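You operate a simulated robot arm through the tools that you are given. There is no shell and no other tool.

You are at the controls of a simulated robot arm. One attempt, no reset.

## Task
Change the laser over to block 257: free the table, turn, lock, refocus.

Only the result counts: the job must be done as asked and must still hold three seconds after the hand-in. Knocking over, shifting, dropping, spilling or breaking anything else fails it.

## Robot
A 7-joint arm with a two-finger parallel gripper, fixed in place. Base frame: the origin is at the foot of the arm, x ahead of it, y to its left, z up. Readings come in m, degrees, newtons and seconds.
Its first joint turns from -166.0 to 166.0 degrees. Payload 3.43 kg.
Tool frame: the origin (TCP) lies between the finger pads and is the grasp point; the fingertips stand 0.03 m ahead of it; z points along the fingers, y is the line along which they close. The gripper opens to 0.094 m. The fingers are 0.028 m wide and 0.01 m thick; the gripper's body (0.05 by 0.096 m) begins 0.055 m behind the TCP.
Orientation is that of the tool frame in the base frame, as [roll, pitch, yaw] about the fixed x, y, z axes, in that order (R = Rz(yaw) Ry(pitch) Rx(roll)). With the fingers straight down and closing along the base's y, the tool's x points along the base's -x, its y along +y and its z along -z.

## Interface
- The arm moves only by the tool play_rows. Its argument "plan" is a list of rows, each a list of 3 entries, a list of its own where there are three numbers: the gripper command, from -1 (shut) to 1 (fully open), values between in proportion, then the shift along the tool's x, y, z in m, then the turn, a rotation vector about the tool's x, y, z in rad. In form: [[gripper, [dx, dy, dz], [wx, wy, wz]], ...]. A call has 1 to 20 rows; each row shifts and turns the commanded pose from where the row before left it, along the tool's axes as they then stand. Rows are played at 5 a second. More than 0.05 m and 8.6 degrees between two rows, or a gripper value outside its range, and nothing of the call is played. Where a pose cannot be reached the arm comes as near as it can. A force on the tool above 40 N (or 10 N above the force at the start of the call, whichever is more), or a blocked arm, ends the call early, and 0.2 s more pass. The fingers move at their own pace (about 0.045 m/s each) and stop on an object; they squeeze with about 42 N. The grip force told is the motor's: it shows also when the fingers shut on nothing. Time passes only in rows, and 0.2 s behind the last, so rows that do not move let the fingers close. The reply holds the time, the measured pose of the TCP, the force on the tool along the base axes, the opening and the grip force, in the units named above and with some noise, with the torque about the TCP (base axes, N m) and any sound that the robot's microphone picked up.
- Cameras (640 x 400 px; columns grow to the right, rows downward): "scene" is fixed at [0.3998, 0.5027, 1.4441]; the picture's right is [-0.03, -1.00, 0.00], its down [-0.92, 0.03, -0.40] and it looks along [0.40, -0.01, -0.92] (base axes); focal length 339 px, centre (320, 200). "wrist" rides on the gripper at [0.076, 0.014, -0.103] in the tool frame; the picture's right is [-0.18, 0.98, 0.00], its down [-0.75, -0.14, -0.64] and it looks along [-0.63, -0.12, 0.77] (tool axes); focal length 243 px, centre (320, 200). There is no depth. A picture from a camera that has moved, and an enlarged one, comes with that camera's place and axes in the base frame and with its lens.
- grab_frame(camera): a new picture of that camera. It takes no simulated time.
- raise_lower(by): slides the trunk up (or, below 0, down) by that many m; the arm rides with it, the base frame stays. It gives what a move gives, with no picture.
- zoom(camera, box): a new picture of the part [left, top, right, bottom] of that camera's present view, enlarged. It takes no simulated time.
- hand_in(): hands the job in; it is judged then, once.

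Nothing tells you positions but the pictures and the camera data. Unless the task says otherwise, let go and move clear before handing in.

The tools are called as a command line: name --argument value ..., lists and objects as JSON in quotes. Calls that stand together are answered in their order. play_rows: Moves the arm, as the interface text tells. Its arguments: {"type":"object","properties":{"plan":{"type":"array","items":{"type":"array"}}},"required":["plan"]} The other tools are called the same way: raise_lower (by) slides the trunk up or down; grab_frame (camera) takes a picture; zoom (camera, box) takes an enlarged picture of a part of a camera's view; hand_in () hands the job in.

At the start:

```text
clock: 0.0
tcp_pos: [0.6104, 0.3327, 1.1056]
ee_rot: [179.9, 0.1, -180.0]
contact_force: [-0.2, 0.4, 0.5]
wrist_torque: [0.02, -0.05, 0.0]
gripper_width: 0.0939
grip_force: 0.0
trunk travel left (down, up): [-0.2, 0.29]
```

scene: 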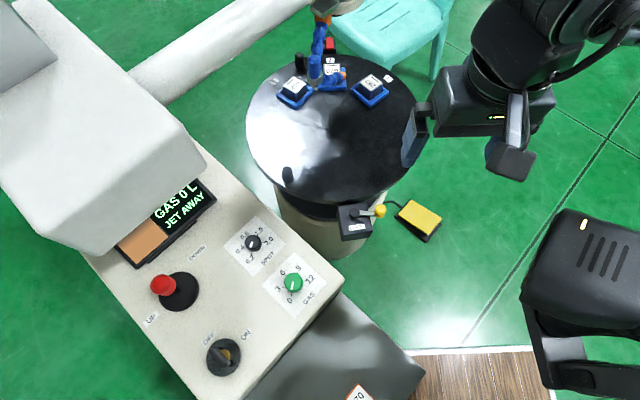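
wrist: 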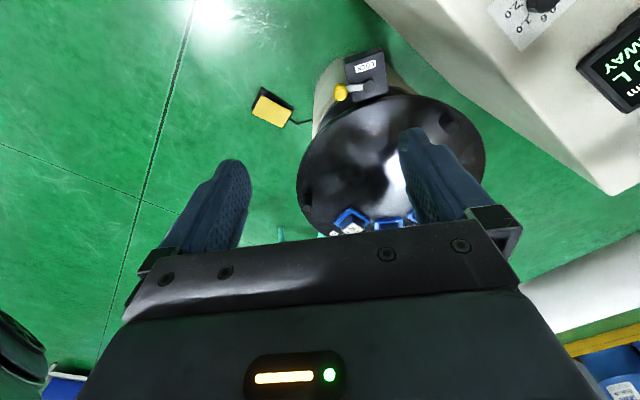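

I see a round rotary table with blocks in holders, a lock lever with a yellow knob at the table's near edge, and a console with knobs and a display. I'll zoom in on the details before moving anything.

zoom --camera "scene" --box '[230, 0, 450, 138]'

zoom --camera "scene" --box '[90, 150, 350, 312]'

zoom --camera "scene" --box '[240, 120, 460, 258]'

zoom --camera "scene" --box '[130, 240, 450, 400]'

zoom --camera "wrist" --box '[230, 30, 550, 230]'

```text
2.90 times, centred on (340, 69) of scene
camera zoom: at [0.3998, 0.5027, 1.4441], right [-0.03, -1.0, 0.0], down [-0.92, 0.03, -0.4], along [0.4, -0.01, -0.92], focal length 982 px, centre (262, 580)
```

zoom: 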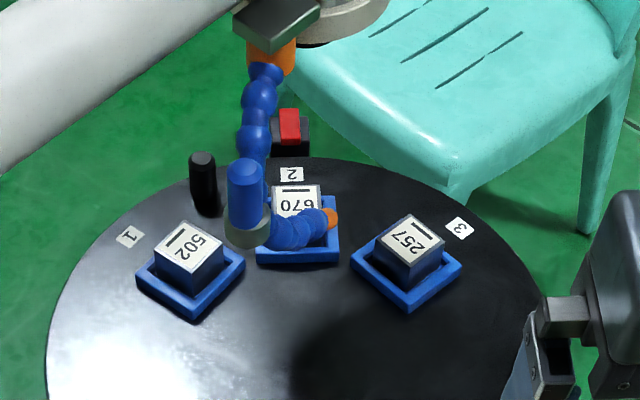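

```text
2.46 times, centred on (220, 231) of scene
camera zoom: at [0.3998, 0.5027, 1.4441], right [-0.03, -1.0, 0.0], down [-0.92, 0.03, -0.4], along [0.4, -0.01, -0.92], focal length 834 px, centre (566, 124)
```

zoom: 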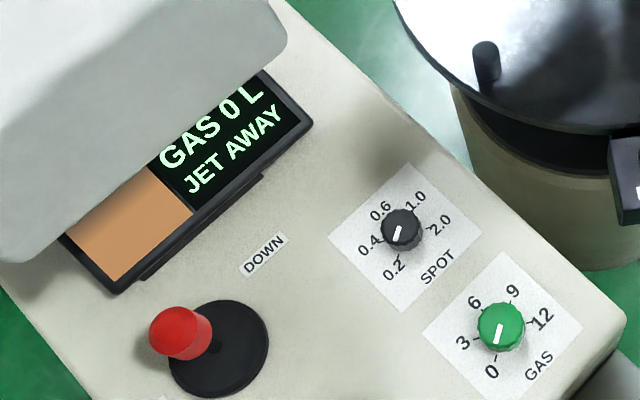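

```text
2.90 times, centred on (350, 189) of scene
camera zoom: at [0.3998, 0.5027, 1.4441], right [-0.03, -1.0, 0.0], down [-0.92, 0.03, -0.4], along [0.4, -0.01, -0.92], focal length 982 px, centre (233, 232)
```

zoom: 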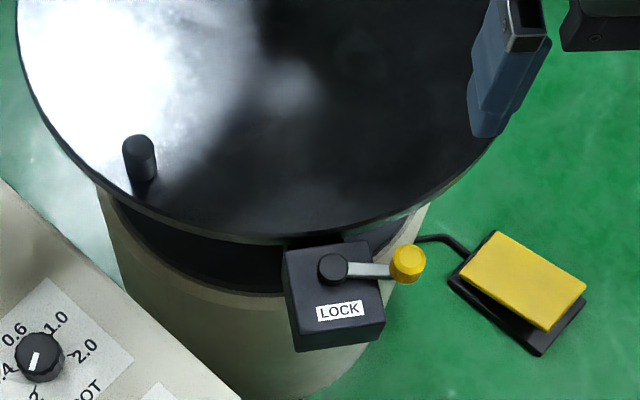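

```text
2.00 times, centred on (290, 320) of scene
camera zoom: at [0.3998, 0.5027, 1.4441], right [-0.03, -1.0, 0.0], down [-0.92, 0.03, -0.4], along [0.4, -0.01, -0.92], focal length 677 px, centre (380, -40)
```

zoom: 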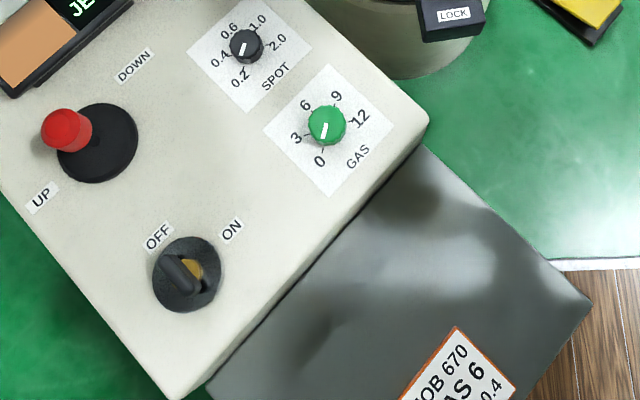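

```text
2.00 times, centred on (390, 130) of wrist
camera zoom: at [0.5346, 0.3471, 1.2081], right [0.18, 0.98, 0.0], down [0.75, -0.14, 0.64], along [0.63, -0.12, -0.77], focal length 485 px, centre (180, 340)
```

zoom: 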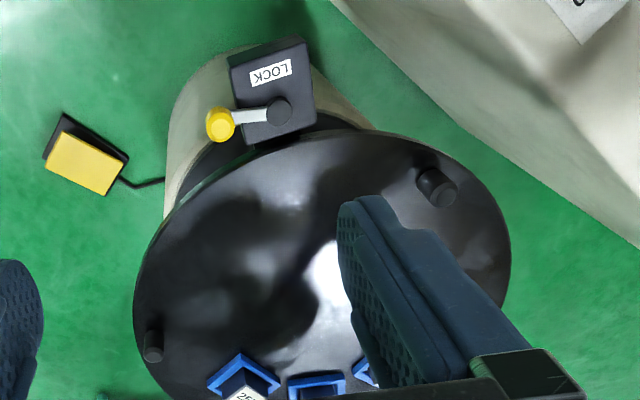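

The lock lever's yellow knob is at about [0.68, 0.36, 0.72]. The table centre is near [0.96, 0.44] and block 257 sits about 45° clockwise of the working spot. I'll move over the console side to read the display, the card and the joystick with the wrist camera.

play_rows --plan '[[1, [0.032, 0.034, 0], [0, 0, 0]], [1, [0.032, 0.034, 0], [0, 0, 0]], [1, [0.032, 0.034, 0], [0, 0, 0]], [1, [0.032, 0.034, 0], [0, 0, 0]], [1, [0.032, 0.034, 0], [0, 0, 0]]]'

grab_frame --camera "wrist"

grab_frame --camera "scene"

```text
clock: 1.2
tcp_pos: [0.4499, 0.5011, 1.1053]
ee_rot: [-180.0, 0.0, 180.0]
contact_force: [0.5, 0.4, -0.1]
wrist_torque: [0.04, 0.04, -0.01]
gripper_width: 0.094
grip_force: 0.0
trunk travel left (down, up): [-0.2, 0.29]
```

```text
taken
camera wrist: at [0.3733, 0.5158, 1.209], right [0.19, 0.98, 0.0], down [0.75, -0.14, 0.64], along [0.63, -0.12, -0.77], focal length 243 px, centre (320, 200)
```

wrist: 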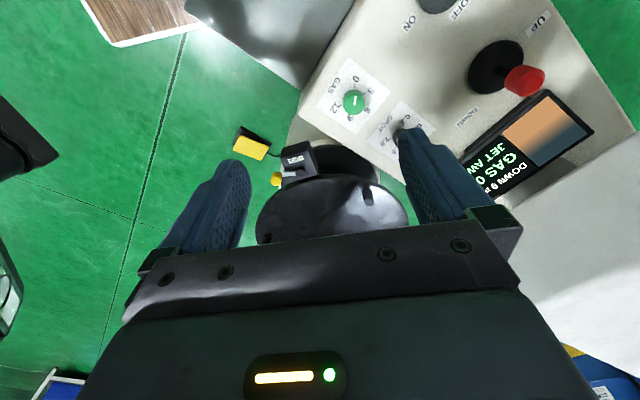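

```text
taken
```

scene: 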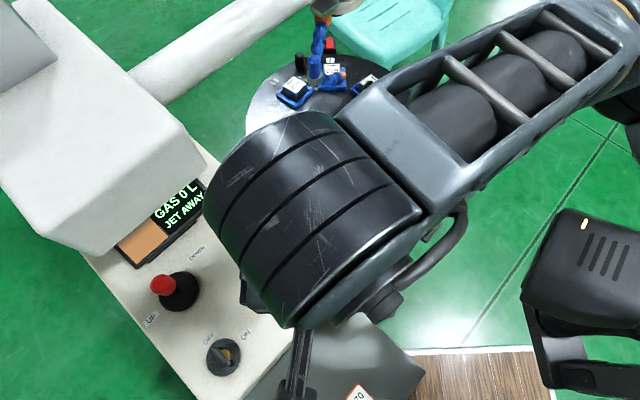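

zoom --camera "wrist" --box '[430, 70, 630, 195]'

zoom --camera "wrist" --box '[240, 120, 440, 245]'

zoom --camera "wrist" --box '[380, 0, 620, 150]'

```text
3.20 times, centred on (530, 132) of wrist
camera zoom: at [0.3733, 0.5158, 1.209], right [0.19, 0.98, 0.0], down [0.75, -0.14, 0.64], along [0.63, -0.12, -0.77], focal length 776 px, centre (-352, 416)
```

zoom: 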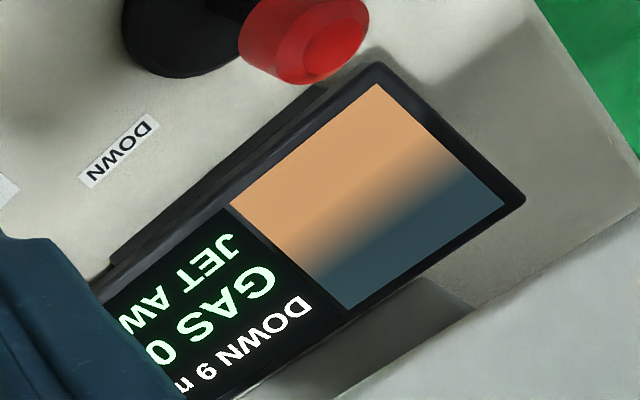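

```text
3.20 times, centred on (340, 182) of wrist
camera zoom: at [0.3733, 0.5158, 1.209], right [0.19, 0.98, 0.0], down [0.75, -0.14, 0.64], along [0.63, -0.12, -0.77], focal length 776 px, centre (256, 256)
```

zoom: 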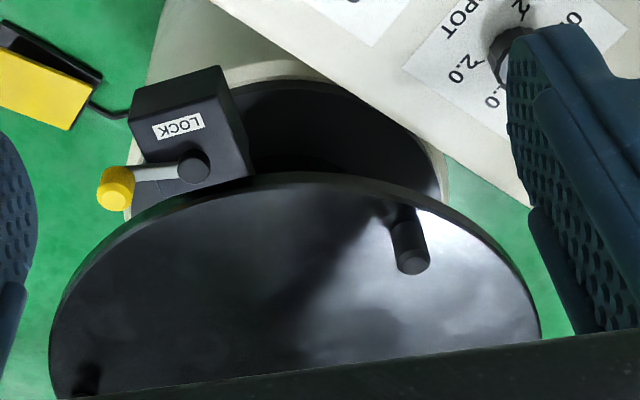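

```text
2.67 times, centred on (500, 75) of wrist
camera zoom: at [0.3733, 0.5158, 1.209], right [0.19, 0.98, 0.0], down [0.75, -0.14, 0.64], along [0.63, -0.12, -0.77], focal length 647 px, centre (-160, 533)
```

zoom: 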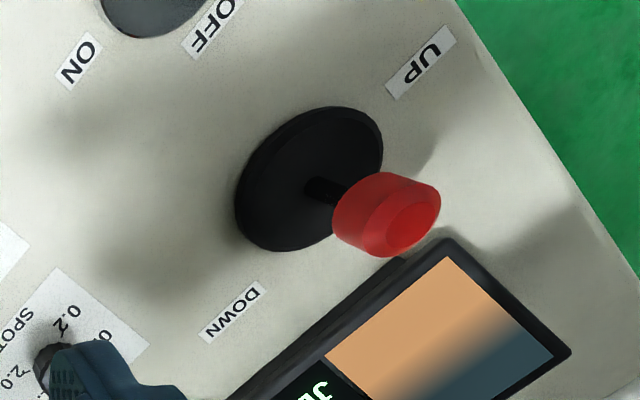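

The top line of the display reads "DOWN 9 …", but a finger hides the rest. I'll shift a little for a full view of the screen and the card.

play_rows --plan '[[1, [0.01, 0.04, -0.01], [0, 0, 0]], [1, [0.01, 0.04, -0.01], [0, 0, 0]], [1, [0.01, 0.04, -0.01], [0, 0, 0]]]'

grab_frame --camera "wrist"

```text
clock: 2.1
tcp_pos: [0.5413, 0.5845, 1.1371]
ee_rot: [179.9, 0.0, 168.4]
contact_force: [0.1, 0.0, -0.3]
wrist_torque: [-0.03, -0.01, 0.0]
gripper_width: 0.094
grip_force: 0.1
trunk travel left (down, up): [-0.2, 0.29]
stopped in row 3: the arm was blocked; the commanded pose is now the measured one
```

```text
taken
camera wrist: at [0.4696, 0.615, 1.2398], right [0.38, 0.93, 0.0], down [0.71, -0.29, 0.64], along [0.6, -0.24, -0.77], focal length 243 px, centre (320, 200)
```

wrist: 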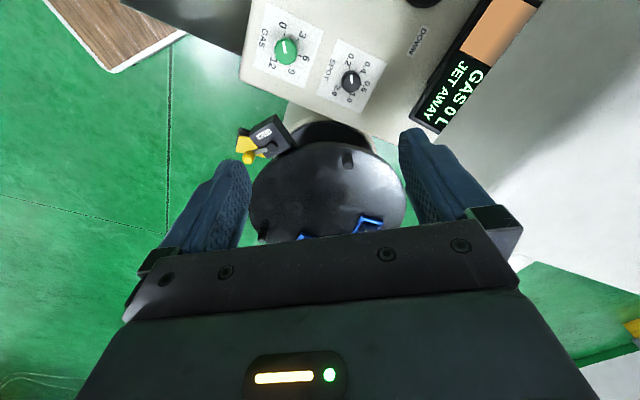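

The arm was blocked in row 3 with no force reading, and it slid sideways from the commanded pose. I'll check the scene before going on.

grab_frame --camera "scene"

zoom --camera "wrist" --box '[380, 0, 580, 125]'

```text
taken
```

scene: 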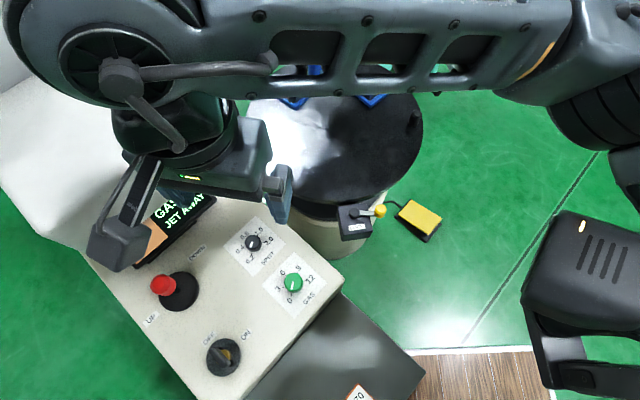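

```text
3.20 times, centred on (480, 62) of wrist
camera zoom: at [0.4696, 0.615, 1.2398], right [0.38, 0.93, 0.0], down [0.71, -0.29, 0.64], along [0.6, -0.24, -0.77], focal length 776 px, centre (-192, 640)
```

zoom: 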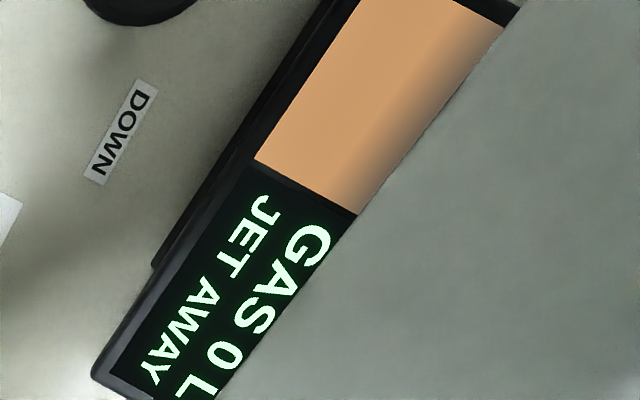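

The arm is just in an awkward high posture and nothing has been disturbed. I'll come back to a straight yaw and move lower over the lock box for a close look at the lever.

play_rows --plan '[[1, [0, 0, 0], [0, 0, -0.1]], [1, [0, 0, 0], [0, 0, -0.1025]], [1, [-0.0174, -0.028, 0.0234], [0, 0, 0]], [1, [-0.0174, -0.028, 0.0234], [0, 0, 0]], [1, [-0.0174, -0.028, 0.0234], [0, 0, 0]], [1, [-0.0174, -0.028, 0.0234], [0, 0, 0]], [1, [-0.0174, -0.028, 0.0234], [0, 0, 0]], [1, [-0.0174, -0.028, 0.0234], [0, 0, 0]], [1, [-0.0174, -0.028, 0.0234], [0, 0, 0]], [1, [-0.0174, -0.028, 0.0234], [0, 0, 0]]]'

grab_frame --camera "wrist"

grab_frame --camera "scene"

```text
clock: 4.3
tcp_pos: [0.6791, 0.3658, 0.9492]
ee_rot: [179.8, 0.1, -179.6]
contact_force: [-0.2, 0.1, -0.6]
wrist_torque: [0.01, 0.02, -0.02]
gripper_width: 0.094
grip_force: 0.0
trunk travel left (down, up): [-0.2, 0.29]
```

```text
taken
camera wrist: at [0.6027, 0.3781, 1.0518], right [0.18, 0.98, 0.0], down [0.75, -0.14, 0.64], along [0.63, -0.11, -0.77], focal length 243 px, centre (320, 200)
```

wrist: 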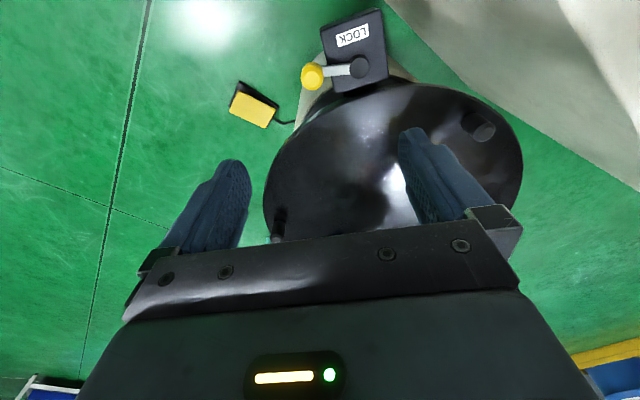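

```text
taken
```

scene: 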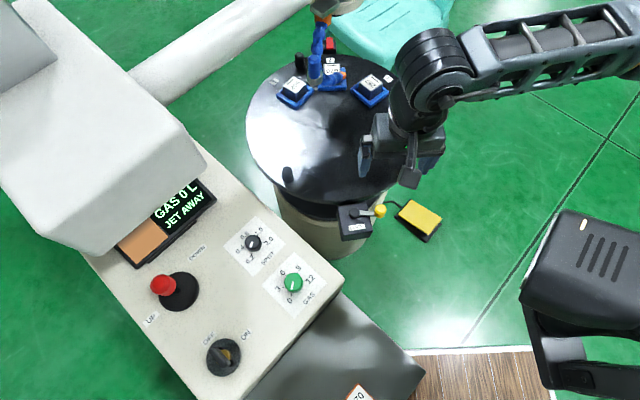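

zoom --camera "wrist" --box '[260, 0, 440, 112]'

zoom --camera "scene" --box '[320, 180, 416, 240]'

zoom --camera "scene" --box '[270, 0, 410, 88]'

```text
3.56 times, centred on (350, 56) of wrist
camera zoom: at [0.6027, 0.3781, 1.0518], right [0.18, 0.98, 0.0], down [0.75, -0.14, 0.64], along [0.63, -0.11, -0.77], focal length 863 px, centre (213, 712)
```

zoom: 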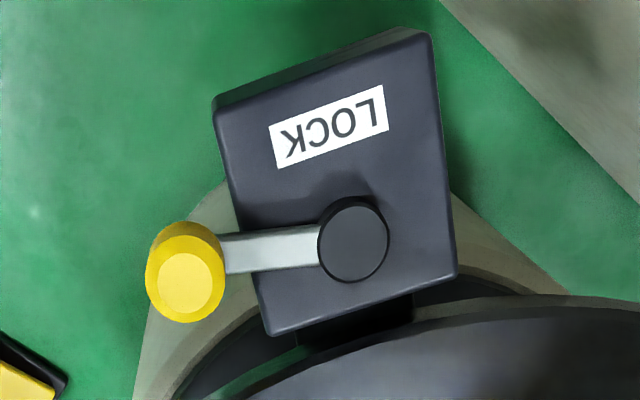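

```text
6.67 times, centred on (368, 210) of scene
camera zoom: at [0.3998, 0.5027, 1.4441], right [-0.03, -1.0, 0.0], down [-0.92, 0.03, -0.4], along [0.4, -0.01, -0.92], focal length 2258 px, centre (0, 133)
```

zoom: 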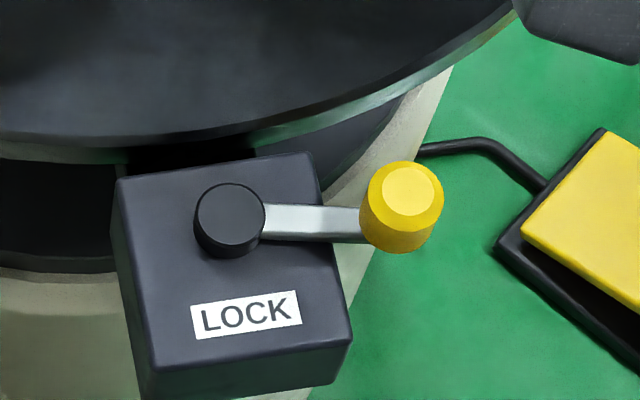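

```text
4.55 times, centred on (340, 44) of scene
camera zoom: at [0.3998, 0.5027, 1.4441], right [-0.03, -1.0, 0.0], down [-0.92, 0.03, -0.4], along [0.4, -0.01, -0.92], focal length 1539 px, centre (229, 909)
```

zoom: 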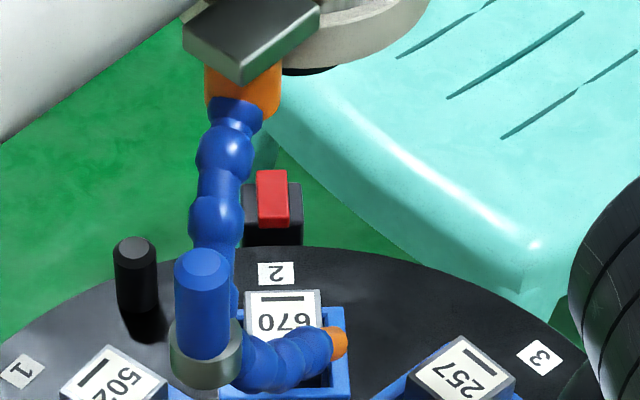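

The lever is a vertical-axis crank: the pivot is at about [0.681, 0.416] and its yellow knob at about [0.681, 0.357, 0.73]. Before touching it, I'll tilt the wrist to check how the jet hose and laser head sit relative to the blocks.

play_rows --plan '[[1, [0, 0, 0], [0, -0.13, 0]], [1, [0, 0, 0], [0, -0.13, 0]], [1, [0, 0, 0], [0, -0.13, 0]], [1, [0, 0, 0], [0, -0.13, 0]]]'

grab_frame --camera "wrist"

```text
clock: 5.3
tcp_pos: [0.6799, 0.3639, 0.9507]
ee_rot: [179.7, 30.0, -179.9]
contact_force: [0.0, -0.1, -0.5]
wrist_torque: [-0.01, -0.01, 0.04]
gripper_width: 0.0941
grip_force: 0.1
trunk travel left (down, up): [-0.2, 0.29]
```

```text
taken
camera wrist: at [0.5624, 0.3776, 1.0013], right [0.15, 0.98, 0.1], down [0.33, -0.14, 0.93], along [0.93, -0.11, -0.35], focal length 243 px, centre (320, 200)
```

wrist: 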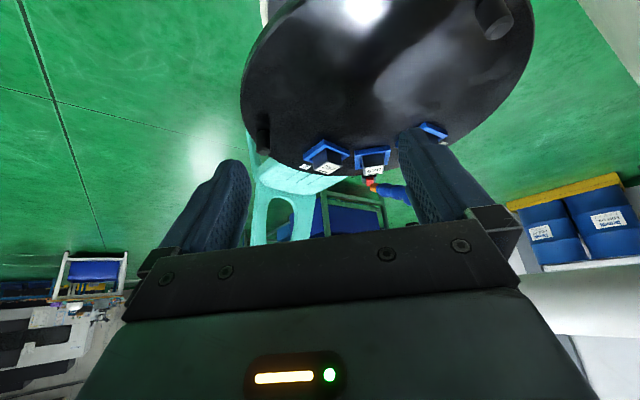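

play_rows --plan '[[1, [0, 0.035, 0], [0, 0, 0]], [1, [0, 0.035, 0], [0, 0, 0]]]'

grab_frame --camera "wrist"

zoom --camera "wrist" --box '[230, 100, 430, 225]'

```text
clock: 5.9
tcp_pos: [0.6812, 0.4321, 0.9495]
ee_rot: [179.9, 29.9, -179.8]
contact_force: [0.0, 1.1, 0.8]
wrist_torque: [-0.01, -0.01, 0.0]
gripper_width: 0.0944
grip_force: 0.0
trunk travel left (down, up): [-0.2, 0.29]
```

```text
taken
camera wrist: at [0.5639, 0.4452, 1.0004], right [0.16, 0.98, 0.09], down [0.33, -0.14, 0.93], along [0.93, -0.11, -0.35], focal length 243 px, centre (320, 200)
```

wrist: 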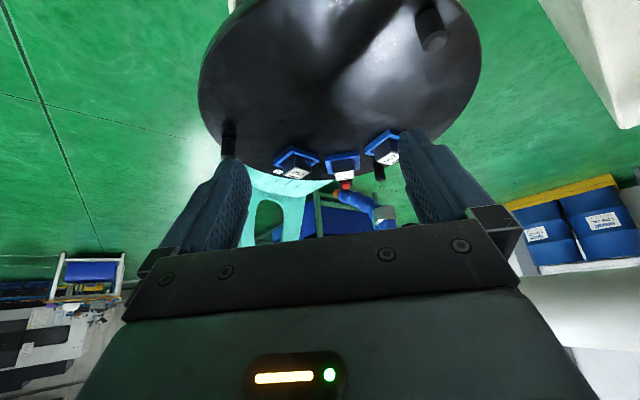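

```text
3.20 times, centred on (330, 162) of wrist
camera zoom: at [0.5639, 0.4452, 1.0004], right [0.16, 0.98, 0.09], down [0.33, -0.14, 0.93], along [0.93, -0.11, -0.35], focal length 776 px, centre (288, 320)
```

zoom: 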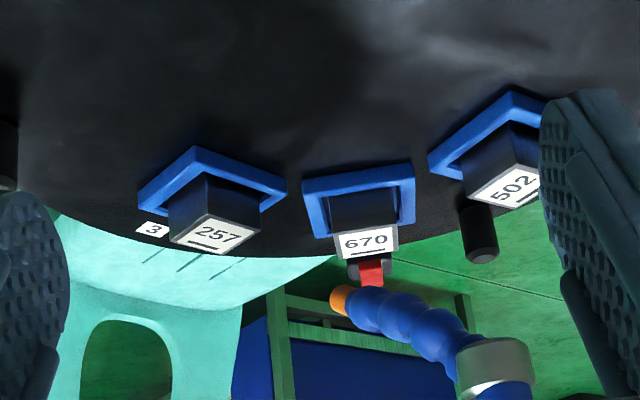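

The jet hangs well above the blocks (about 0.83 against 0.757 for the block tops), so turning won't hit it. Next I'll untilt, yaw the gripper 90° so the fingers close along x, and hover over the yellow knob.

play_rows --plan '[[0.3, [0, 0, 0], [0, 0.13, 0]], [0.3, [0, 0, 0], [0, 0.13, 0]], [0.3, [0, 0, 0], [0, 0.13, 0]], [0.3, [0, 0, 0], [0, 0.131, 0]], [0.1, [0, 0, 0], [0, 0, -0.13]], [0.1, [0, 0, 0], [0, 0, -0.13]], [0.1, [0, 0, 0], [0, 0, -0.13]], [0.1, [0, 0, 0], [0, 0, -0.13]], [0.1, [0, 0, 0], [0, 0, -0.13]], [0.1, [0, 0, 0], [0, 0, -0.13]], [0.1, [0, 0, 0], [0, 0, -0.13]], [0.1, [0, 0, 0], [0, 0, -0.13]], [0.1, [0, 0, 0], [0, 0, -0.13]], [0.1, [0, 0, 0], [0, 0, -0.13]], [0.1, [0, 0, 0], [0, 0, -0.13]], [0.1, [0, 0, 0], [0, 0, -0.13]], [0.1, [0.025, 0, 0.033], [0, 0, 0]], [0.1, [0.025, 0, 0.033], [0, 0, 0]], [0.1, [0.025, 0, 0.033], [0, 0, 0]]]'

grab_frame --camera "wrist"

grab_frame --camera "scene"

```text
clock: 9.9
tcp_pos: [0.679, 0.3608, 0.8532]
ee_rot: [-179.9, 0.2, -90.1]
contact_force: [-0.3, 1.0, -1.1]
wrist_torque: [0.01, -0.02, -0.02]
gripper_width: 0.0518
grip_force: 0.0
trunk travel left (down, up): [-0.2, 0.29]
```

```text
taken
camera wrist: at [0.665, 0.2843, 0.9552], right [-0.98, 0.19, 0.0], down [0.14, 0.75, 0.64], along [0.12, 0.63, -0.76], focal length 243 px, centre (320, 200)
```

wrist: 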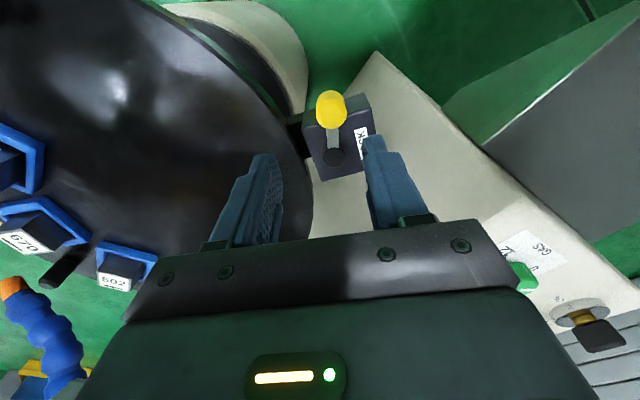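

```text
taken
```

scene: 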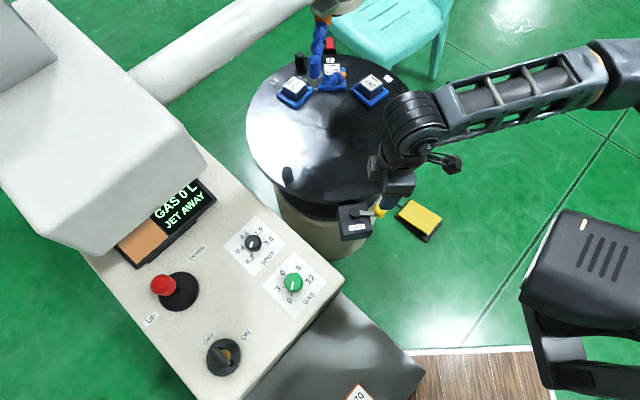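

zoom --camera "wrist" --box '[270, 70, 398, 150]'

zoom --camera "scene" --box '[320, 180, 416, 240]'

```text
5.00 times, centred on (334, 110) of wrist
camera zoom: at [0.665, 0.2843, 0.9552], right [-0.98, 0.19, 0.0], down [0.14, 0.75, 0.64], along [0.12, 0.63, -0.76], focal length 1213 px, centre (250, 650)
```

zoom: 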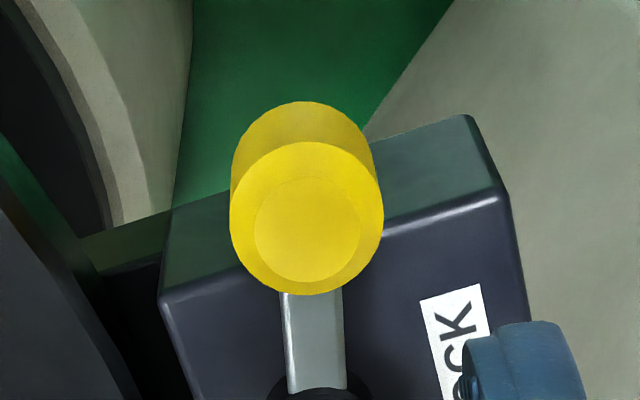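

```text
6.67 times, centred on (368, 210) of scene
camera zoom: at [0.3998, 0.5027, 1.4441], right [-0.03, -1.0, 0.0], down [-0.92, 0.03, -0.4], along [0.4, -0.01, -0.92], focal length 2258 px, centre (0, 133)
```

zoom: 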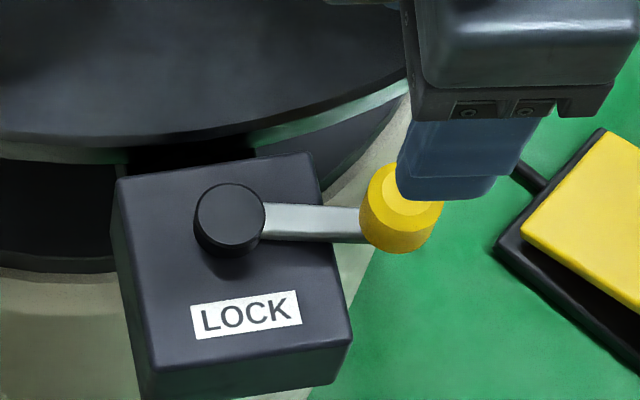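

The knob is a vertical cylinder at about [0.673, 0.361], from roughly z 0.729 to 0.752. I'll straddle it with the open fingers.

play_rows --plan '[[0.1, [0, 0.006, 0.03], [0, 0, 0]], [0.1, [0, 0, 0.034], [0, 0, 0]], [0.1, [0, 0, 0.034], [0, 0, 0]]]'

grab_frame --camera "wrist"

zoom --camera "scene" --box '[320, 170, 432, 240]'

```text
clock: 10.7
tcp_pos: [0.6744, 0.3599, 0.7549]
ee_rot: [-180.0, 0.2, -90.3]
contact_force: [0.1, -0.3, 0.4]
wrist_torque: [-0.01, -0.03, 0.0]
gripper_width: 0.0517
grip_force: 0.1
trunk travel left (down, up): [-0.2, 0.29]
```

```text
taken
camera wrist: at [0.6598, 0.2828, 0.8564], right [-0.98, 0.19, 0.0], down [0.14, 0.75, 0.64], along [0.12, 0.63, -0.76], focal length 243 px, centre (320, 200)
```

wrist: 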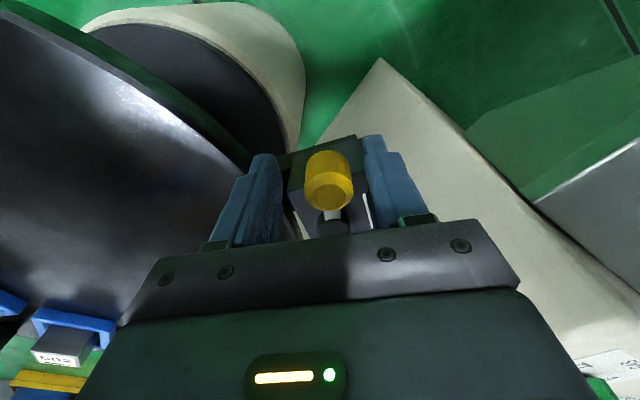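

```text
5.71 times, centred on (376, 205) of scene
camera zoom: at [0.3998, 0.5027, 1.4441], right [-0.03, -1.0, 0.0], down [-0.92, 0.03, -0.4], along [0.4, -0.01, -0.92], focal length 1935 px, centre (0, 171)
```

zoom: 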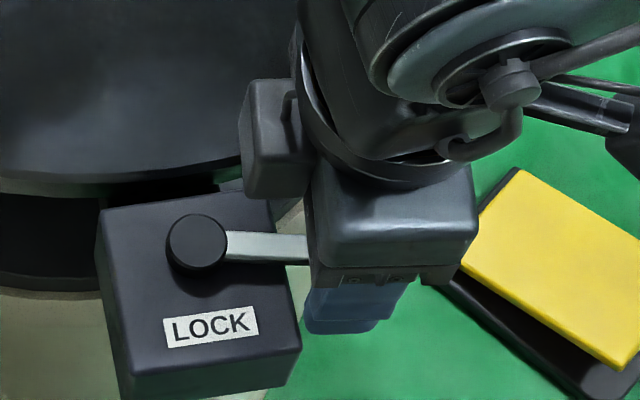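

The knob is caged between the fingers. I'll narrow the cage, then nudge gently toward the robot (−x) to find out which way the lever swings.

play_rows --plan '[[-0.3, [0, 0, 0], [0, 0, 0]], [-0.3, [0, 0, 0], [0, 0, 0]], [-0.3, [0, 0.008, 0], [0, 0, 0]], [-0.3, [0, 0.008, 0], [0, 0, 0]]]'

grab_frame --camera "wrist"

zoom --camera "scene" --box '[320, 170, 432, 240]'

```text
clock: 11.7
tcp_pos: [0.6598, 0.3599, 0.7534]
ee_rot: [-179.9, 0.1, -90.3]
contact_force: [1.3, -1.1, 0.5]
wrist_torque: [0.04, 0.07, 0.03]
gripper_width: 0.033
grip_force: 0.0
trunk travel left (down, up): [-0.2, 0.29]
```

```text
taken
camera wrist: at [0.644, 0.2826, 0.8562], right [-0.98, 0.19, 0.0], down [0.14, 0.75, 0.64], along [0.12, 0.63, -0.77], focal length 243 px, centre (320, 200)
```

wrist: 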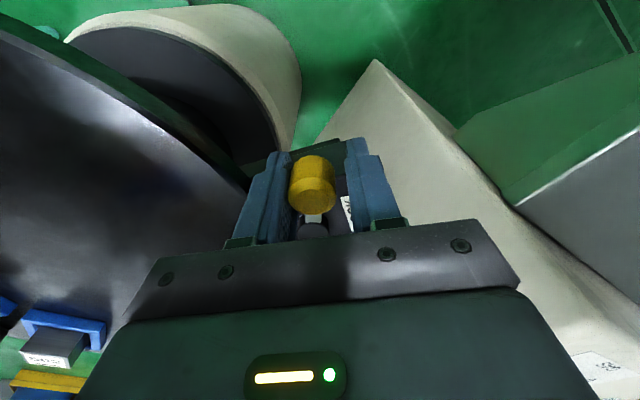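

```text
5.71 times, centred on (376, 205) of scene
camera zoom: at [0.3998, 0.5027, 1.4441], right [-0.03, -1.0, 0.0], down [-0.92, 0.03, -0.4], along [0.4, -0.01, -0.92], focal length 1935 px, centre (0, 171)
```

zoom: 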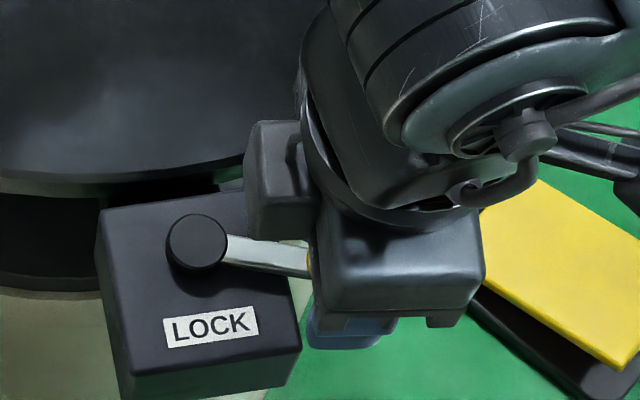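

The lever moves freely toward −x. I'll follow its arc, turning the gripper with it.

play_rows --plan '[[-0.3, [0, 0, 0], [0, 0, 0.14]], [-0.3, [0, 0, 0], [0, 0, 0.14]], [-0.3, [-0.0006, 0.0081, 0], [0, 0, 0.1396]], [-0.3, [-0.0006, 0.0081, 0], [0, 0, 0.1396]], [-0.3, [-0.0006, 0.0081, 0], [0, 0, 0.1396]], [-0.3, [-0.0006, 0.0081, 0], [0, 0, 0.1396]]]'

grab_frame --camera "wrist"

zoom --camera "scene" --box '[320, 170, 432, 240]'

```text
clock: 12.2
tcp_pos: [0.6568, 0.3553, 0.7537]
ee_rot: [-180.0, -0.6, -102.7]
contact_force: [-1.8, -9.7, 6.6]
wrist_torque: [-0.13, 0.23, 0.25]
gripper_width: 0.0332
grip_force: 0.6
trunk travel left (down, up): [-0.2, 0.29]
stopped in row 2: the force on the tool passed its limit at 47 N (the readings are from after the stop); the commanded pose is now the measured one
```

```text
taken
camera wrist: at [0.6262, 0.2842, 0.8563], right [-0.92, 0.39, 0.0], down [0.3, 0.71, 0.63], along [0.25, 0.58, -0.77], focal length 243 px, centre (320, 200)
```

wrist: 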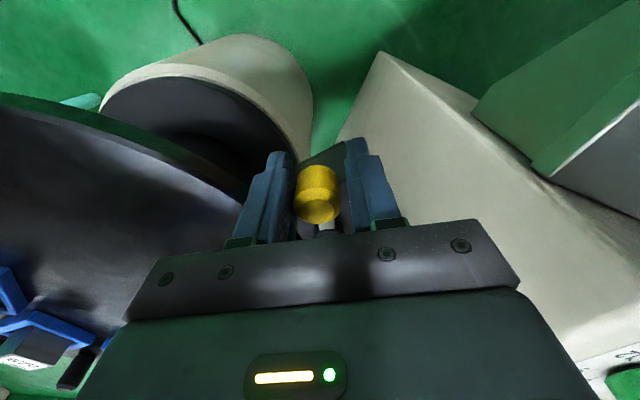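

```text
5.71 times, centred on (376, 205) of scene
camera zoom: at [0.3998, 0.5027, 1.4441], right [-0.03, -1.0, 0.0], down [-0.92, 0.03, -0.4], along [0.4, -0.01, -0.92], focal length 1935 px, centre (0, 171)
```

zoom: 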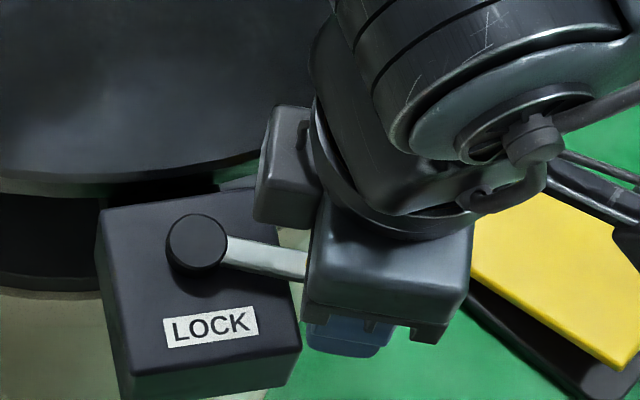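

The force spike came from a fingertip turning into the side of the lock box. I'll lift slightly above the box top, where there is still overlap with the knob, and carry on along the arc.

play_rows --plan '[[-0.3, [0, 0, -0.014], [0, 0, 0]], [-0.3, [-0.0058, -0.002, 0], [0, 0, 0]], [-0.3, [0, 0, 0], [0, 0, 0.09]], [-0.3, [-0.0006, 0.0081, 0], [0, 0, 0.1396]], [-0.3, [-0.0006, 0.0081, 0], [0, 0, 0.1396]], [-0.3, [-0.0006, 0.0081, 0], [0, 0, 0.1396]]]'

grab_frame --camera "wrist"

zoom --camera "scene" --box '[320, 170, 432, 240]'

```text
clock: 13.6
tcp_pos: [0.6387, 0.3731, 0.7665]
ee_rot: [-179.7, -0.5, -131.9]
contact_force: [1.1, -0.9, 0.5]
wrist_torque: [0.0, 0.02, -0.01]
gripper_width: 0.0337
grip_force: 0.7
trunk travel left (down, up): [-0.2, 0.29]
```

```text
taken
camera wrist: at [0.5775, 0.326, 0.8698], right [-0.61, 0.79, -0.01], down [0.61, 0.47, 0.64], along [0.51, 0.38, -0.77], focal length 243 px, centre (320, 200)
```

wrist: 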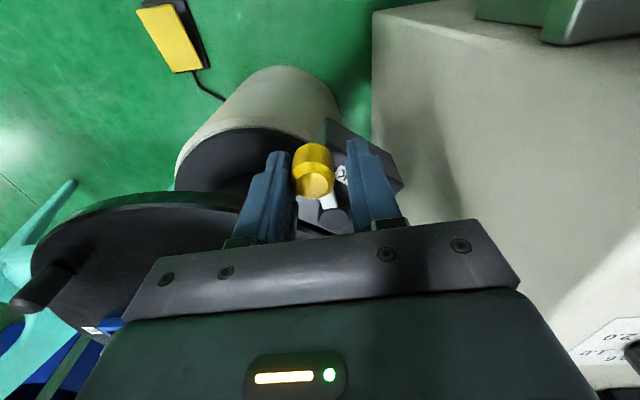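

```text
5.71 times, centred on (376, 205) of scene
camera zoom: at [0.3998, 0.5027, 1.4441], right [-0.03, -1.0, 0.0], down [-0.92, 0.03, -0.4], along [0.4, -0.01, -0.92], focal length 1935 px, centre (0, 171)
```

zoom: 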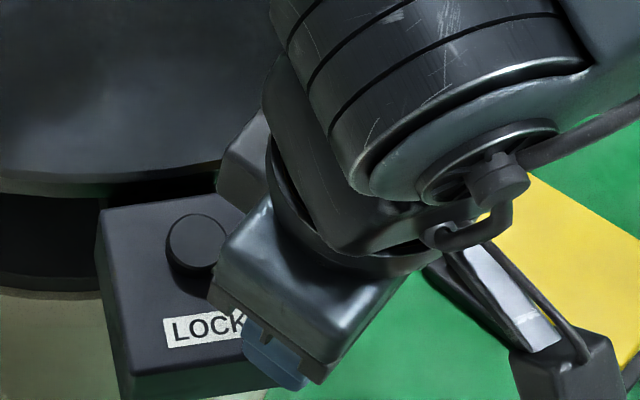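

The lever is following at about 42°. I'll keep going in small steps and watch the force for a stop.

play_rows --plan '[[-0.3, [-0.0006, 0.0081, 0], [0, 0, 0.1396]], [-0.3, [-0.0006, 0.0081, 0], [0, 0, 0.1396]], [-0.3, [-0.0006, 0.0081, 0], [0, 0, 0.1396]], [-0.3, [-0.0006, 0.0081, 0], [0, 0, 0.1396]]]'

grab_frame --camera "wrist"

zoom --camera "scene" --box '[320, 170, 432, 240]'

```text
clock: 14.6
tcp_pos: [0.6215, 0.3981, 0.7668]
ee_rot: [-179.4, -0.2, -164.1]
contact_force: [8.2, -11.7, 1.1]
wrist_torque: [-0.11, -0.08, 0.14]
gripper_width: 0.0413
grip_force: 7.0
trunk travel left (down, up): [-0.2, 0.29]
```

```text
taken
camera wrist: at [0.5458, 0.3917, 0.8694], right [-0.09, 1.0, -0.01], down [0.76, 0.08, 0.64], along [0.64, 0.05, -0.77], focal length 243 px, centre (320, 200)
```

wrist: 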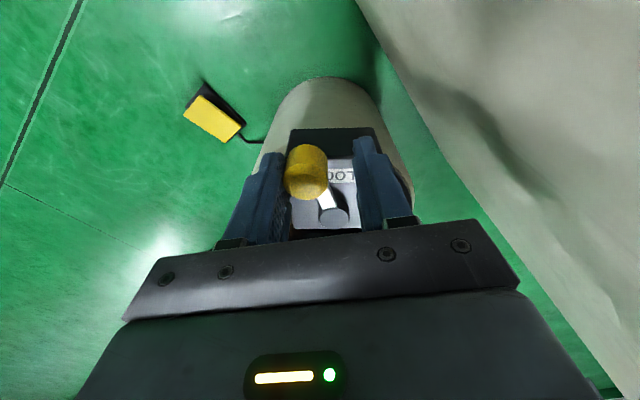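

```text
5.71 times, centred on (376, 205) of scene
camera zoom: at [0.3998, 0.5027, 1.4441], right [-0.03, -1.0, 0.0], down [-0.92, 0.03, -0.4], along [0.4, -0.01, -0.92], focal length 1935 px, centre (0, 171)
```

zoom: 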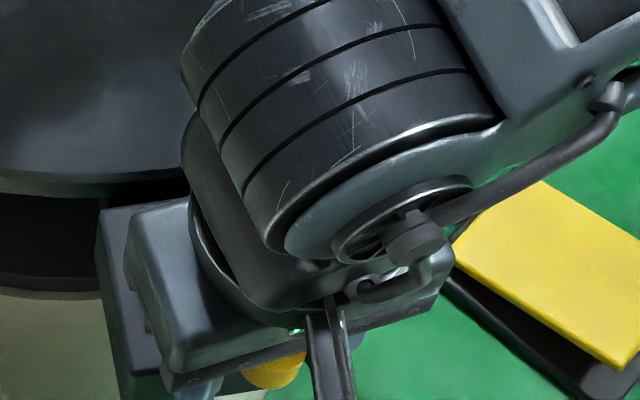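

zoom --camera "wrist" --box '[240, 115, 420, 228]'

```text
3.54 times, centred on (330, 172) of wrist
camera zoom: at [0.5458, 0.3917, 0.8694], right [-0.09, 1.0, -0.01], down [0.76, 0.08, 0.64], along [0.64, 0.05, -0.77], focal length 859 px, centre (285, 301)
```

zoom: 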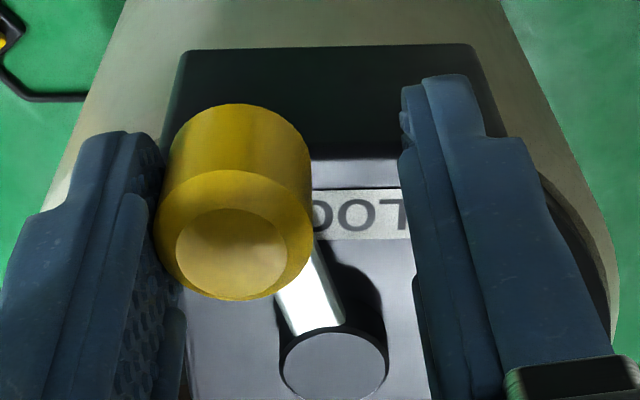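

The lever came up against a stop about 60° from where it started, which is presumably the free position. I'll relax the pressure, open, and lift off.

play_rows --plan '[[-0.1, [0, -0.009, 0], [0, 0, 0]], [0.1, [0, 0, 0], [0, 0, 0]], [0.1, [0, 0, -0.04], [0, 0, 0]], [0.1, [0, 0, -0.045], [0, 0, 0]], [0.1, [0, 0, -0.045], [0, 0, 0]]]'

grab_frame --camera "wrist"

grab_frame --camera "scene"

```text
clock: 15.8
tcp_pos: [0.6255, 0.3924, 0.8956]
ee_rot: [-179.5, -0.3, -163.7]
contact_force: [0.6, -0.3, -0.4]
wrist_torque: [0.01, 0.01, 0.01]
gripper_width: 0.052
grip_force: 0.0
trunk travel left (down, up): [-0.2, 0.29]
```

```text
taken
camera wrist: at [0.5483, 0.3856, 0.9983], right [-0.1, 1.0, -0.01], down [0.76, 0.08, 0.64], along [0.64, 0.06, -0.77], focal length 243 px, centre (320, 200)
```

wrist: 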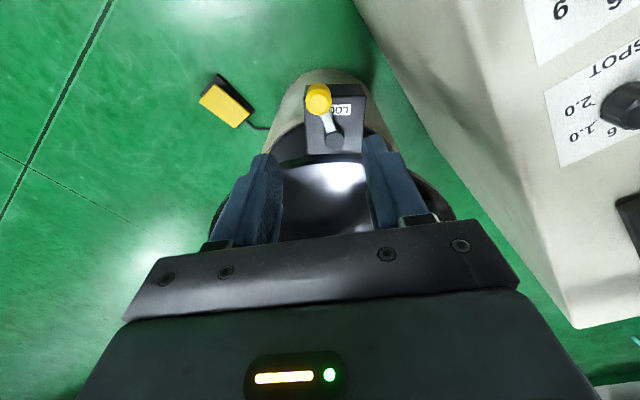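

```text
taken
```

scene: 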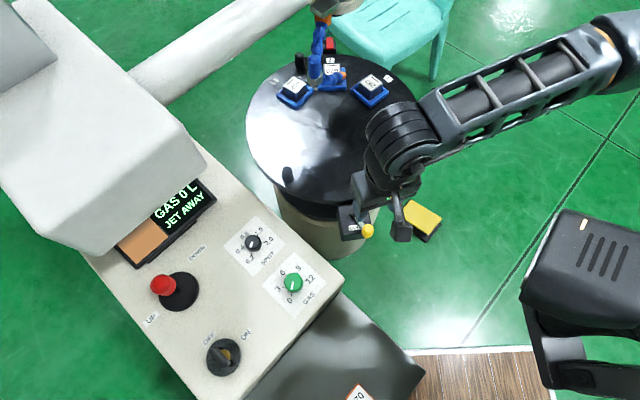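

The lever stays put at its 60° stop. Now I'll go above the near-left table peg, at about [0.78, 0.57], with the fingers aligned to the tangent.

play_rows --plan '[[0.1, [0, 0, 0], [0, 0, 0.135]], [0.1, [0, 0, 0], [0, 0, 0.135]], [0.1, [0, 0, 0], [0, 0, 0.135]], [0.1, [0, 0, 0], [0, 0, 0.135]], [0.1, [0, 0, 0], [0, 0, 0.135]], [0.1, [0, 0, 0], [0, 0, 0.135]], [0.1, [0, 0, 0], [0, 0, 0.135]], [0.1, [-0.0027, 0.0392, 0], [0, 0, 0]], [0.1, [-0.0027, 0.0392, 0], [0, 0, 0]], [0.1, [-0.0027, 0.0392, 0], [0, 0, 0]], [0.1, [-0.0027, 0.0392, 0], [0, 0, 0]], [0.1, [-0.0027, 0.0392, 0], [0, 0, 0]], [0.1, [-0.0027, 0.0392, 0], [0, 0, 0]]]'

grab_frame --camera "wrist"

grab_frame --camera "scene"

```text
clock: 18.6
tcp_pos: [0.7816, 0.5649, 0.8943]
ee_rot: [-179.5, 0.1, 142.0]
contact_force: [0.5, -0.2, 1.2]
wrist_torque: [0.04, 0.04, 0.04]
gripper_width: 0.0514
grip_force: 0.1
trunk travel left (down, up): [-0.2, 0.29]
```

```text
taken
camera wrist: at [0.7313, 0.6238, 0.9971], right [0.75, 0.66, -0.01], down [0.51, -0.57, 0.65], along [0.42, -0.49, -0.76], focal length 243 px, centre (320, 200)
```

wrist: 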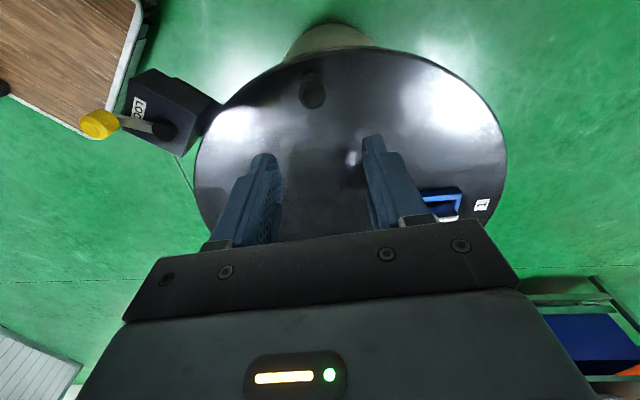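

```text
taken
```

scene: 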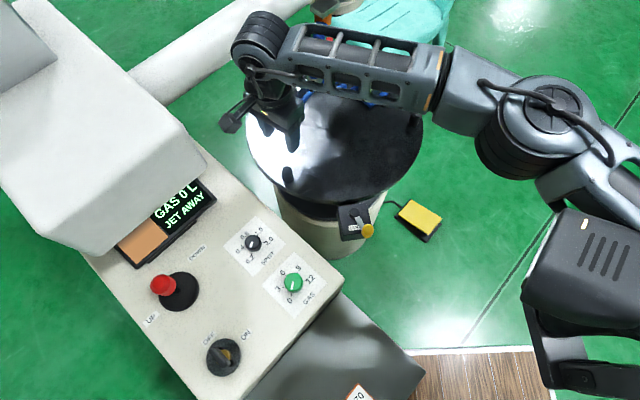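

zoom --camera "wrist" --box '[250, 50, 378, 130]'

zoom --camera "scene" --box '[240, 100, 400, 200]'

```text
5.00 times, centred on (314, 90) of wrist
camera zoom: at [0.7313, 0.6238, 0.9971], right [0.75, 0.66, -0.01], down [0.51, -0.57, 0.65], along [0.42, -0.49, -0.76], focal length 1213 px, centre (350, 750)
```

zoom: 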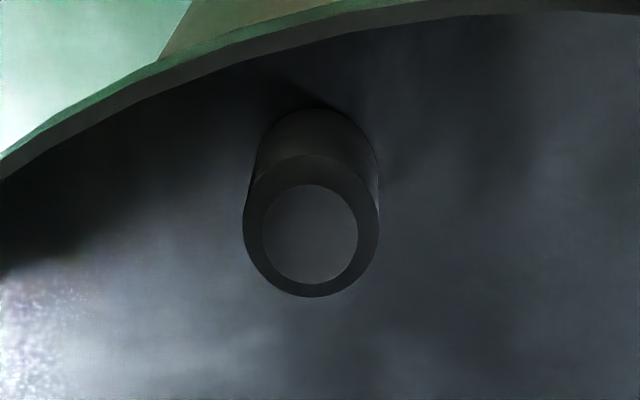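

```text
4.00 times, centred on (320, 150) of scene
camera zoom: at [0.3998, 0.5027, 1.4441], right [-0.03, -1.0, 0.0], down [-0.92, 0.03, -0.4], along [0.4, -0.01, -0.92], focal length 1354 px, centre (320, 400)
```

zoom: 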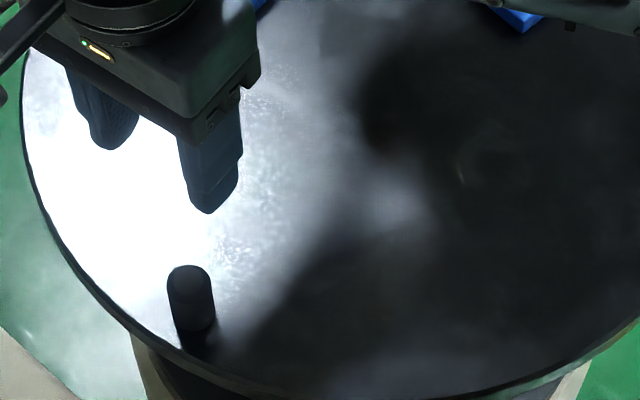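

Peg A's top is at about [0.768, 0.566, 0.775] and the table centre at about [0.927, 0.45]. The stations are roughly 50° apart. I'll lower the open fingers around the peg.

play_rows --plan '[[0.1, [0.0113, -0.0076, 0.02], [0, 0, 0]], [0.1, [0, 0, 0.045], [0, 0, 0]], [0.1, [0, 0, 0.03], [0, 0, 0]], [0.1, [0, 0, 0.017], [0, 0, 0]]]'

grab_frame --camera "wrist"

zoom --camera "scene" --box '[220, 40, 440, 178]'

```text
clock: 19.6
tcp_pos: [0.7689, 0.5692, 0.7816]
ee_rot: [-179.5, 0.2, 142.1]
contact_force: [0.4, 0.3, 0.6]
wrist_torque: [-0.05, 0.02, 0.01]
gripper_width: 0.0517
grip_force: 0.1
trunk travel left (down, up): [-0.2, 0.29]
```

```text
taken
camera wrist: at [0.7176, 0.6273, 0.8844], right [0.75, 0.66, -0.01], down [0.51, -0.57, 0.65], along [0.42, -0.49, -0.76], focal length 243 px, centre (320, 200)
```

wrist: 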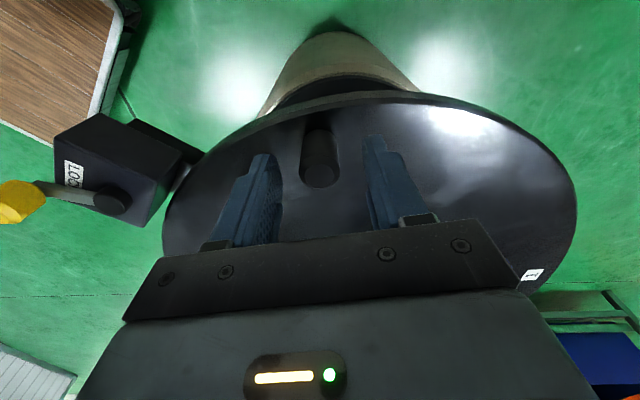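

```text
2.90 times, centred on (330, 109) of scene
camera zoom: at [0.3998, 0.5027, 1.4441], right [-0.03, -1.0, 0.0], down [-0.92, 0.03, -0.4], along [0.4, -0.01, -0.92], focal length 982 px, centre (291, 464)
```

zoom: 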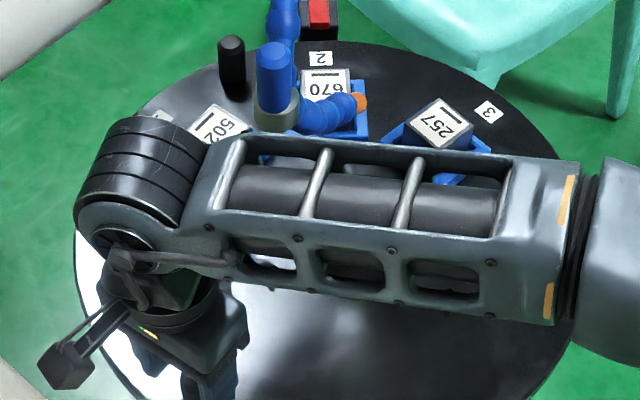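

The peg sits well between the fingers. I'll narrow the cage and start pushing the table slowly counter-clockwise.

play_rows --plan '[[-0.36, [0, 0, 0], [0, 0, 0]], [-0.36, [0, 0, 0], [0, 0, 0]], [-0.36, [-0.0003, -0.0103, 0], [0, 0, -0.0524]], [-0.36, [-0.0003, -0.0103, 0], [0, 0, -0.0524]], [-0.36, [-0.0003, -0.0103, 0], [0, 0, -0.0524]]]'

grab_frame --camera "wrist"

grab_frame --camera "scene"

```text
clock: 20.8
tcp_pos: [0.7517, 0.5438, 0.7825]
ee_rot: [-179.6, 0.1, 151.2]
contact_force: [-0.1, 0.2, -0.5]
wrist_torque: [0.0, -0.03, -0.02]
gripper_width: 0.0301
grip_force: 0.0
trunk travel left (down, up): [-0.2, 0.29]
```

```text
taken
camera wrist: at [0.6917, 0.5928, 0.8848], right [0.64, 0.77, -0.01], down [0.59, -0.48, 0.65], along [0.49, -0.41, -0.76], focal length 243 px, centre (320, 200)
```

wrist: 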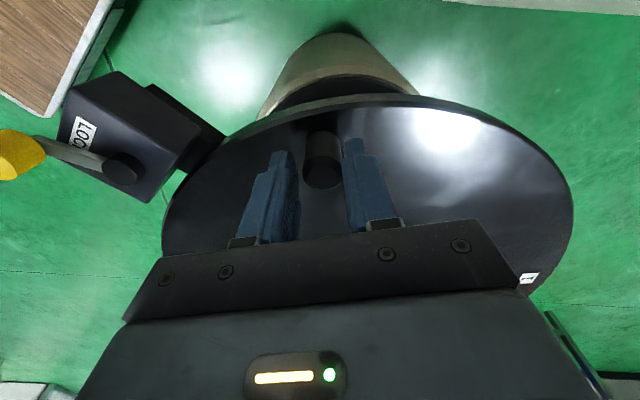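

```text
taken
```

scene: 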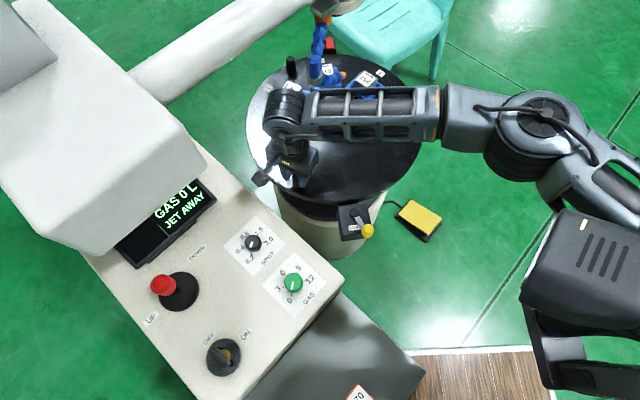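

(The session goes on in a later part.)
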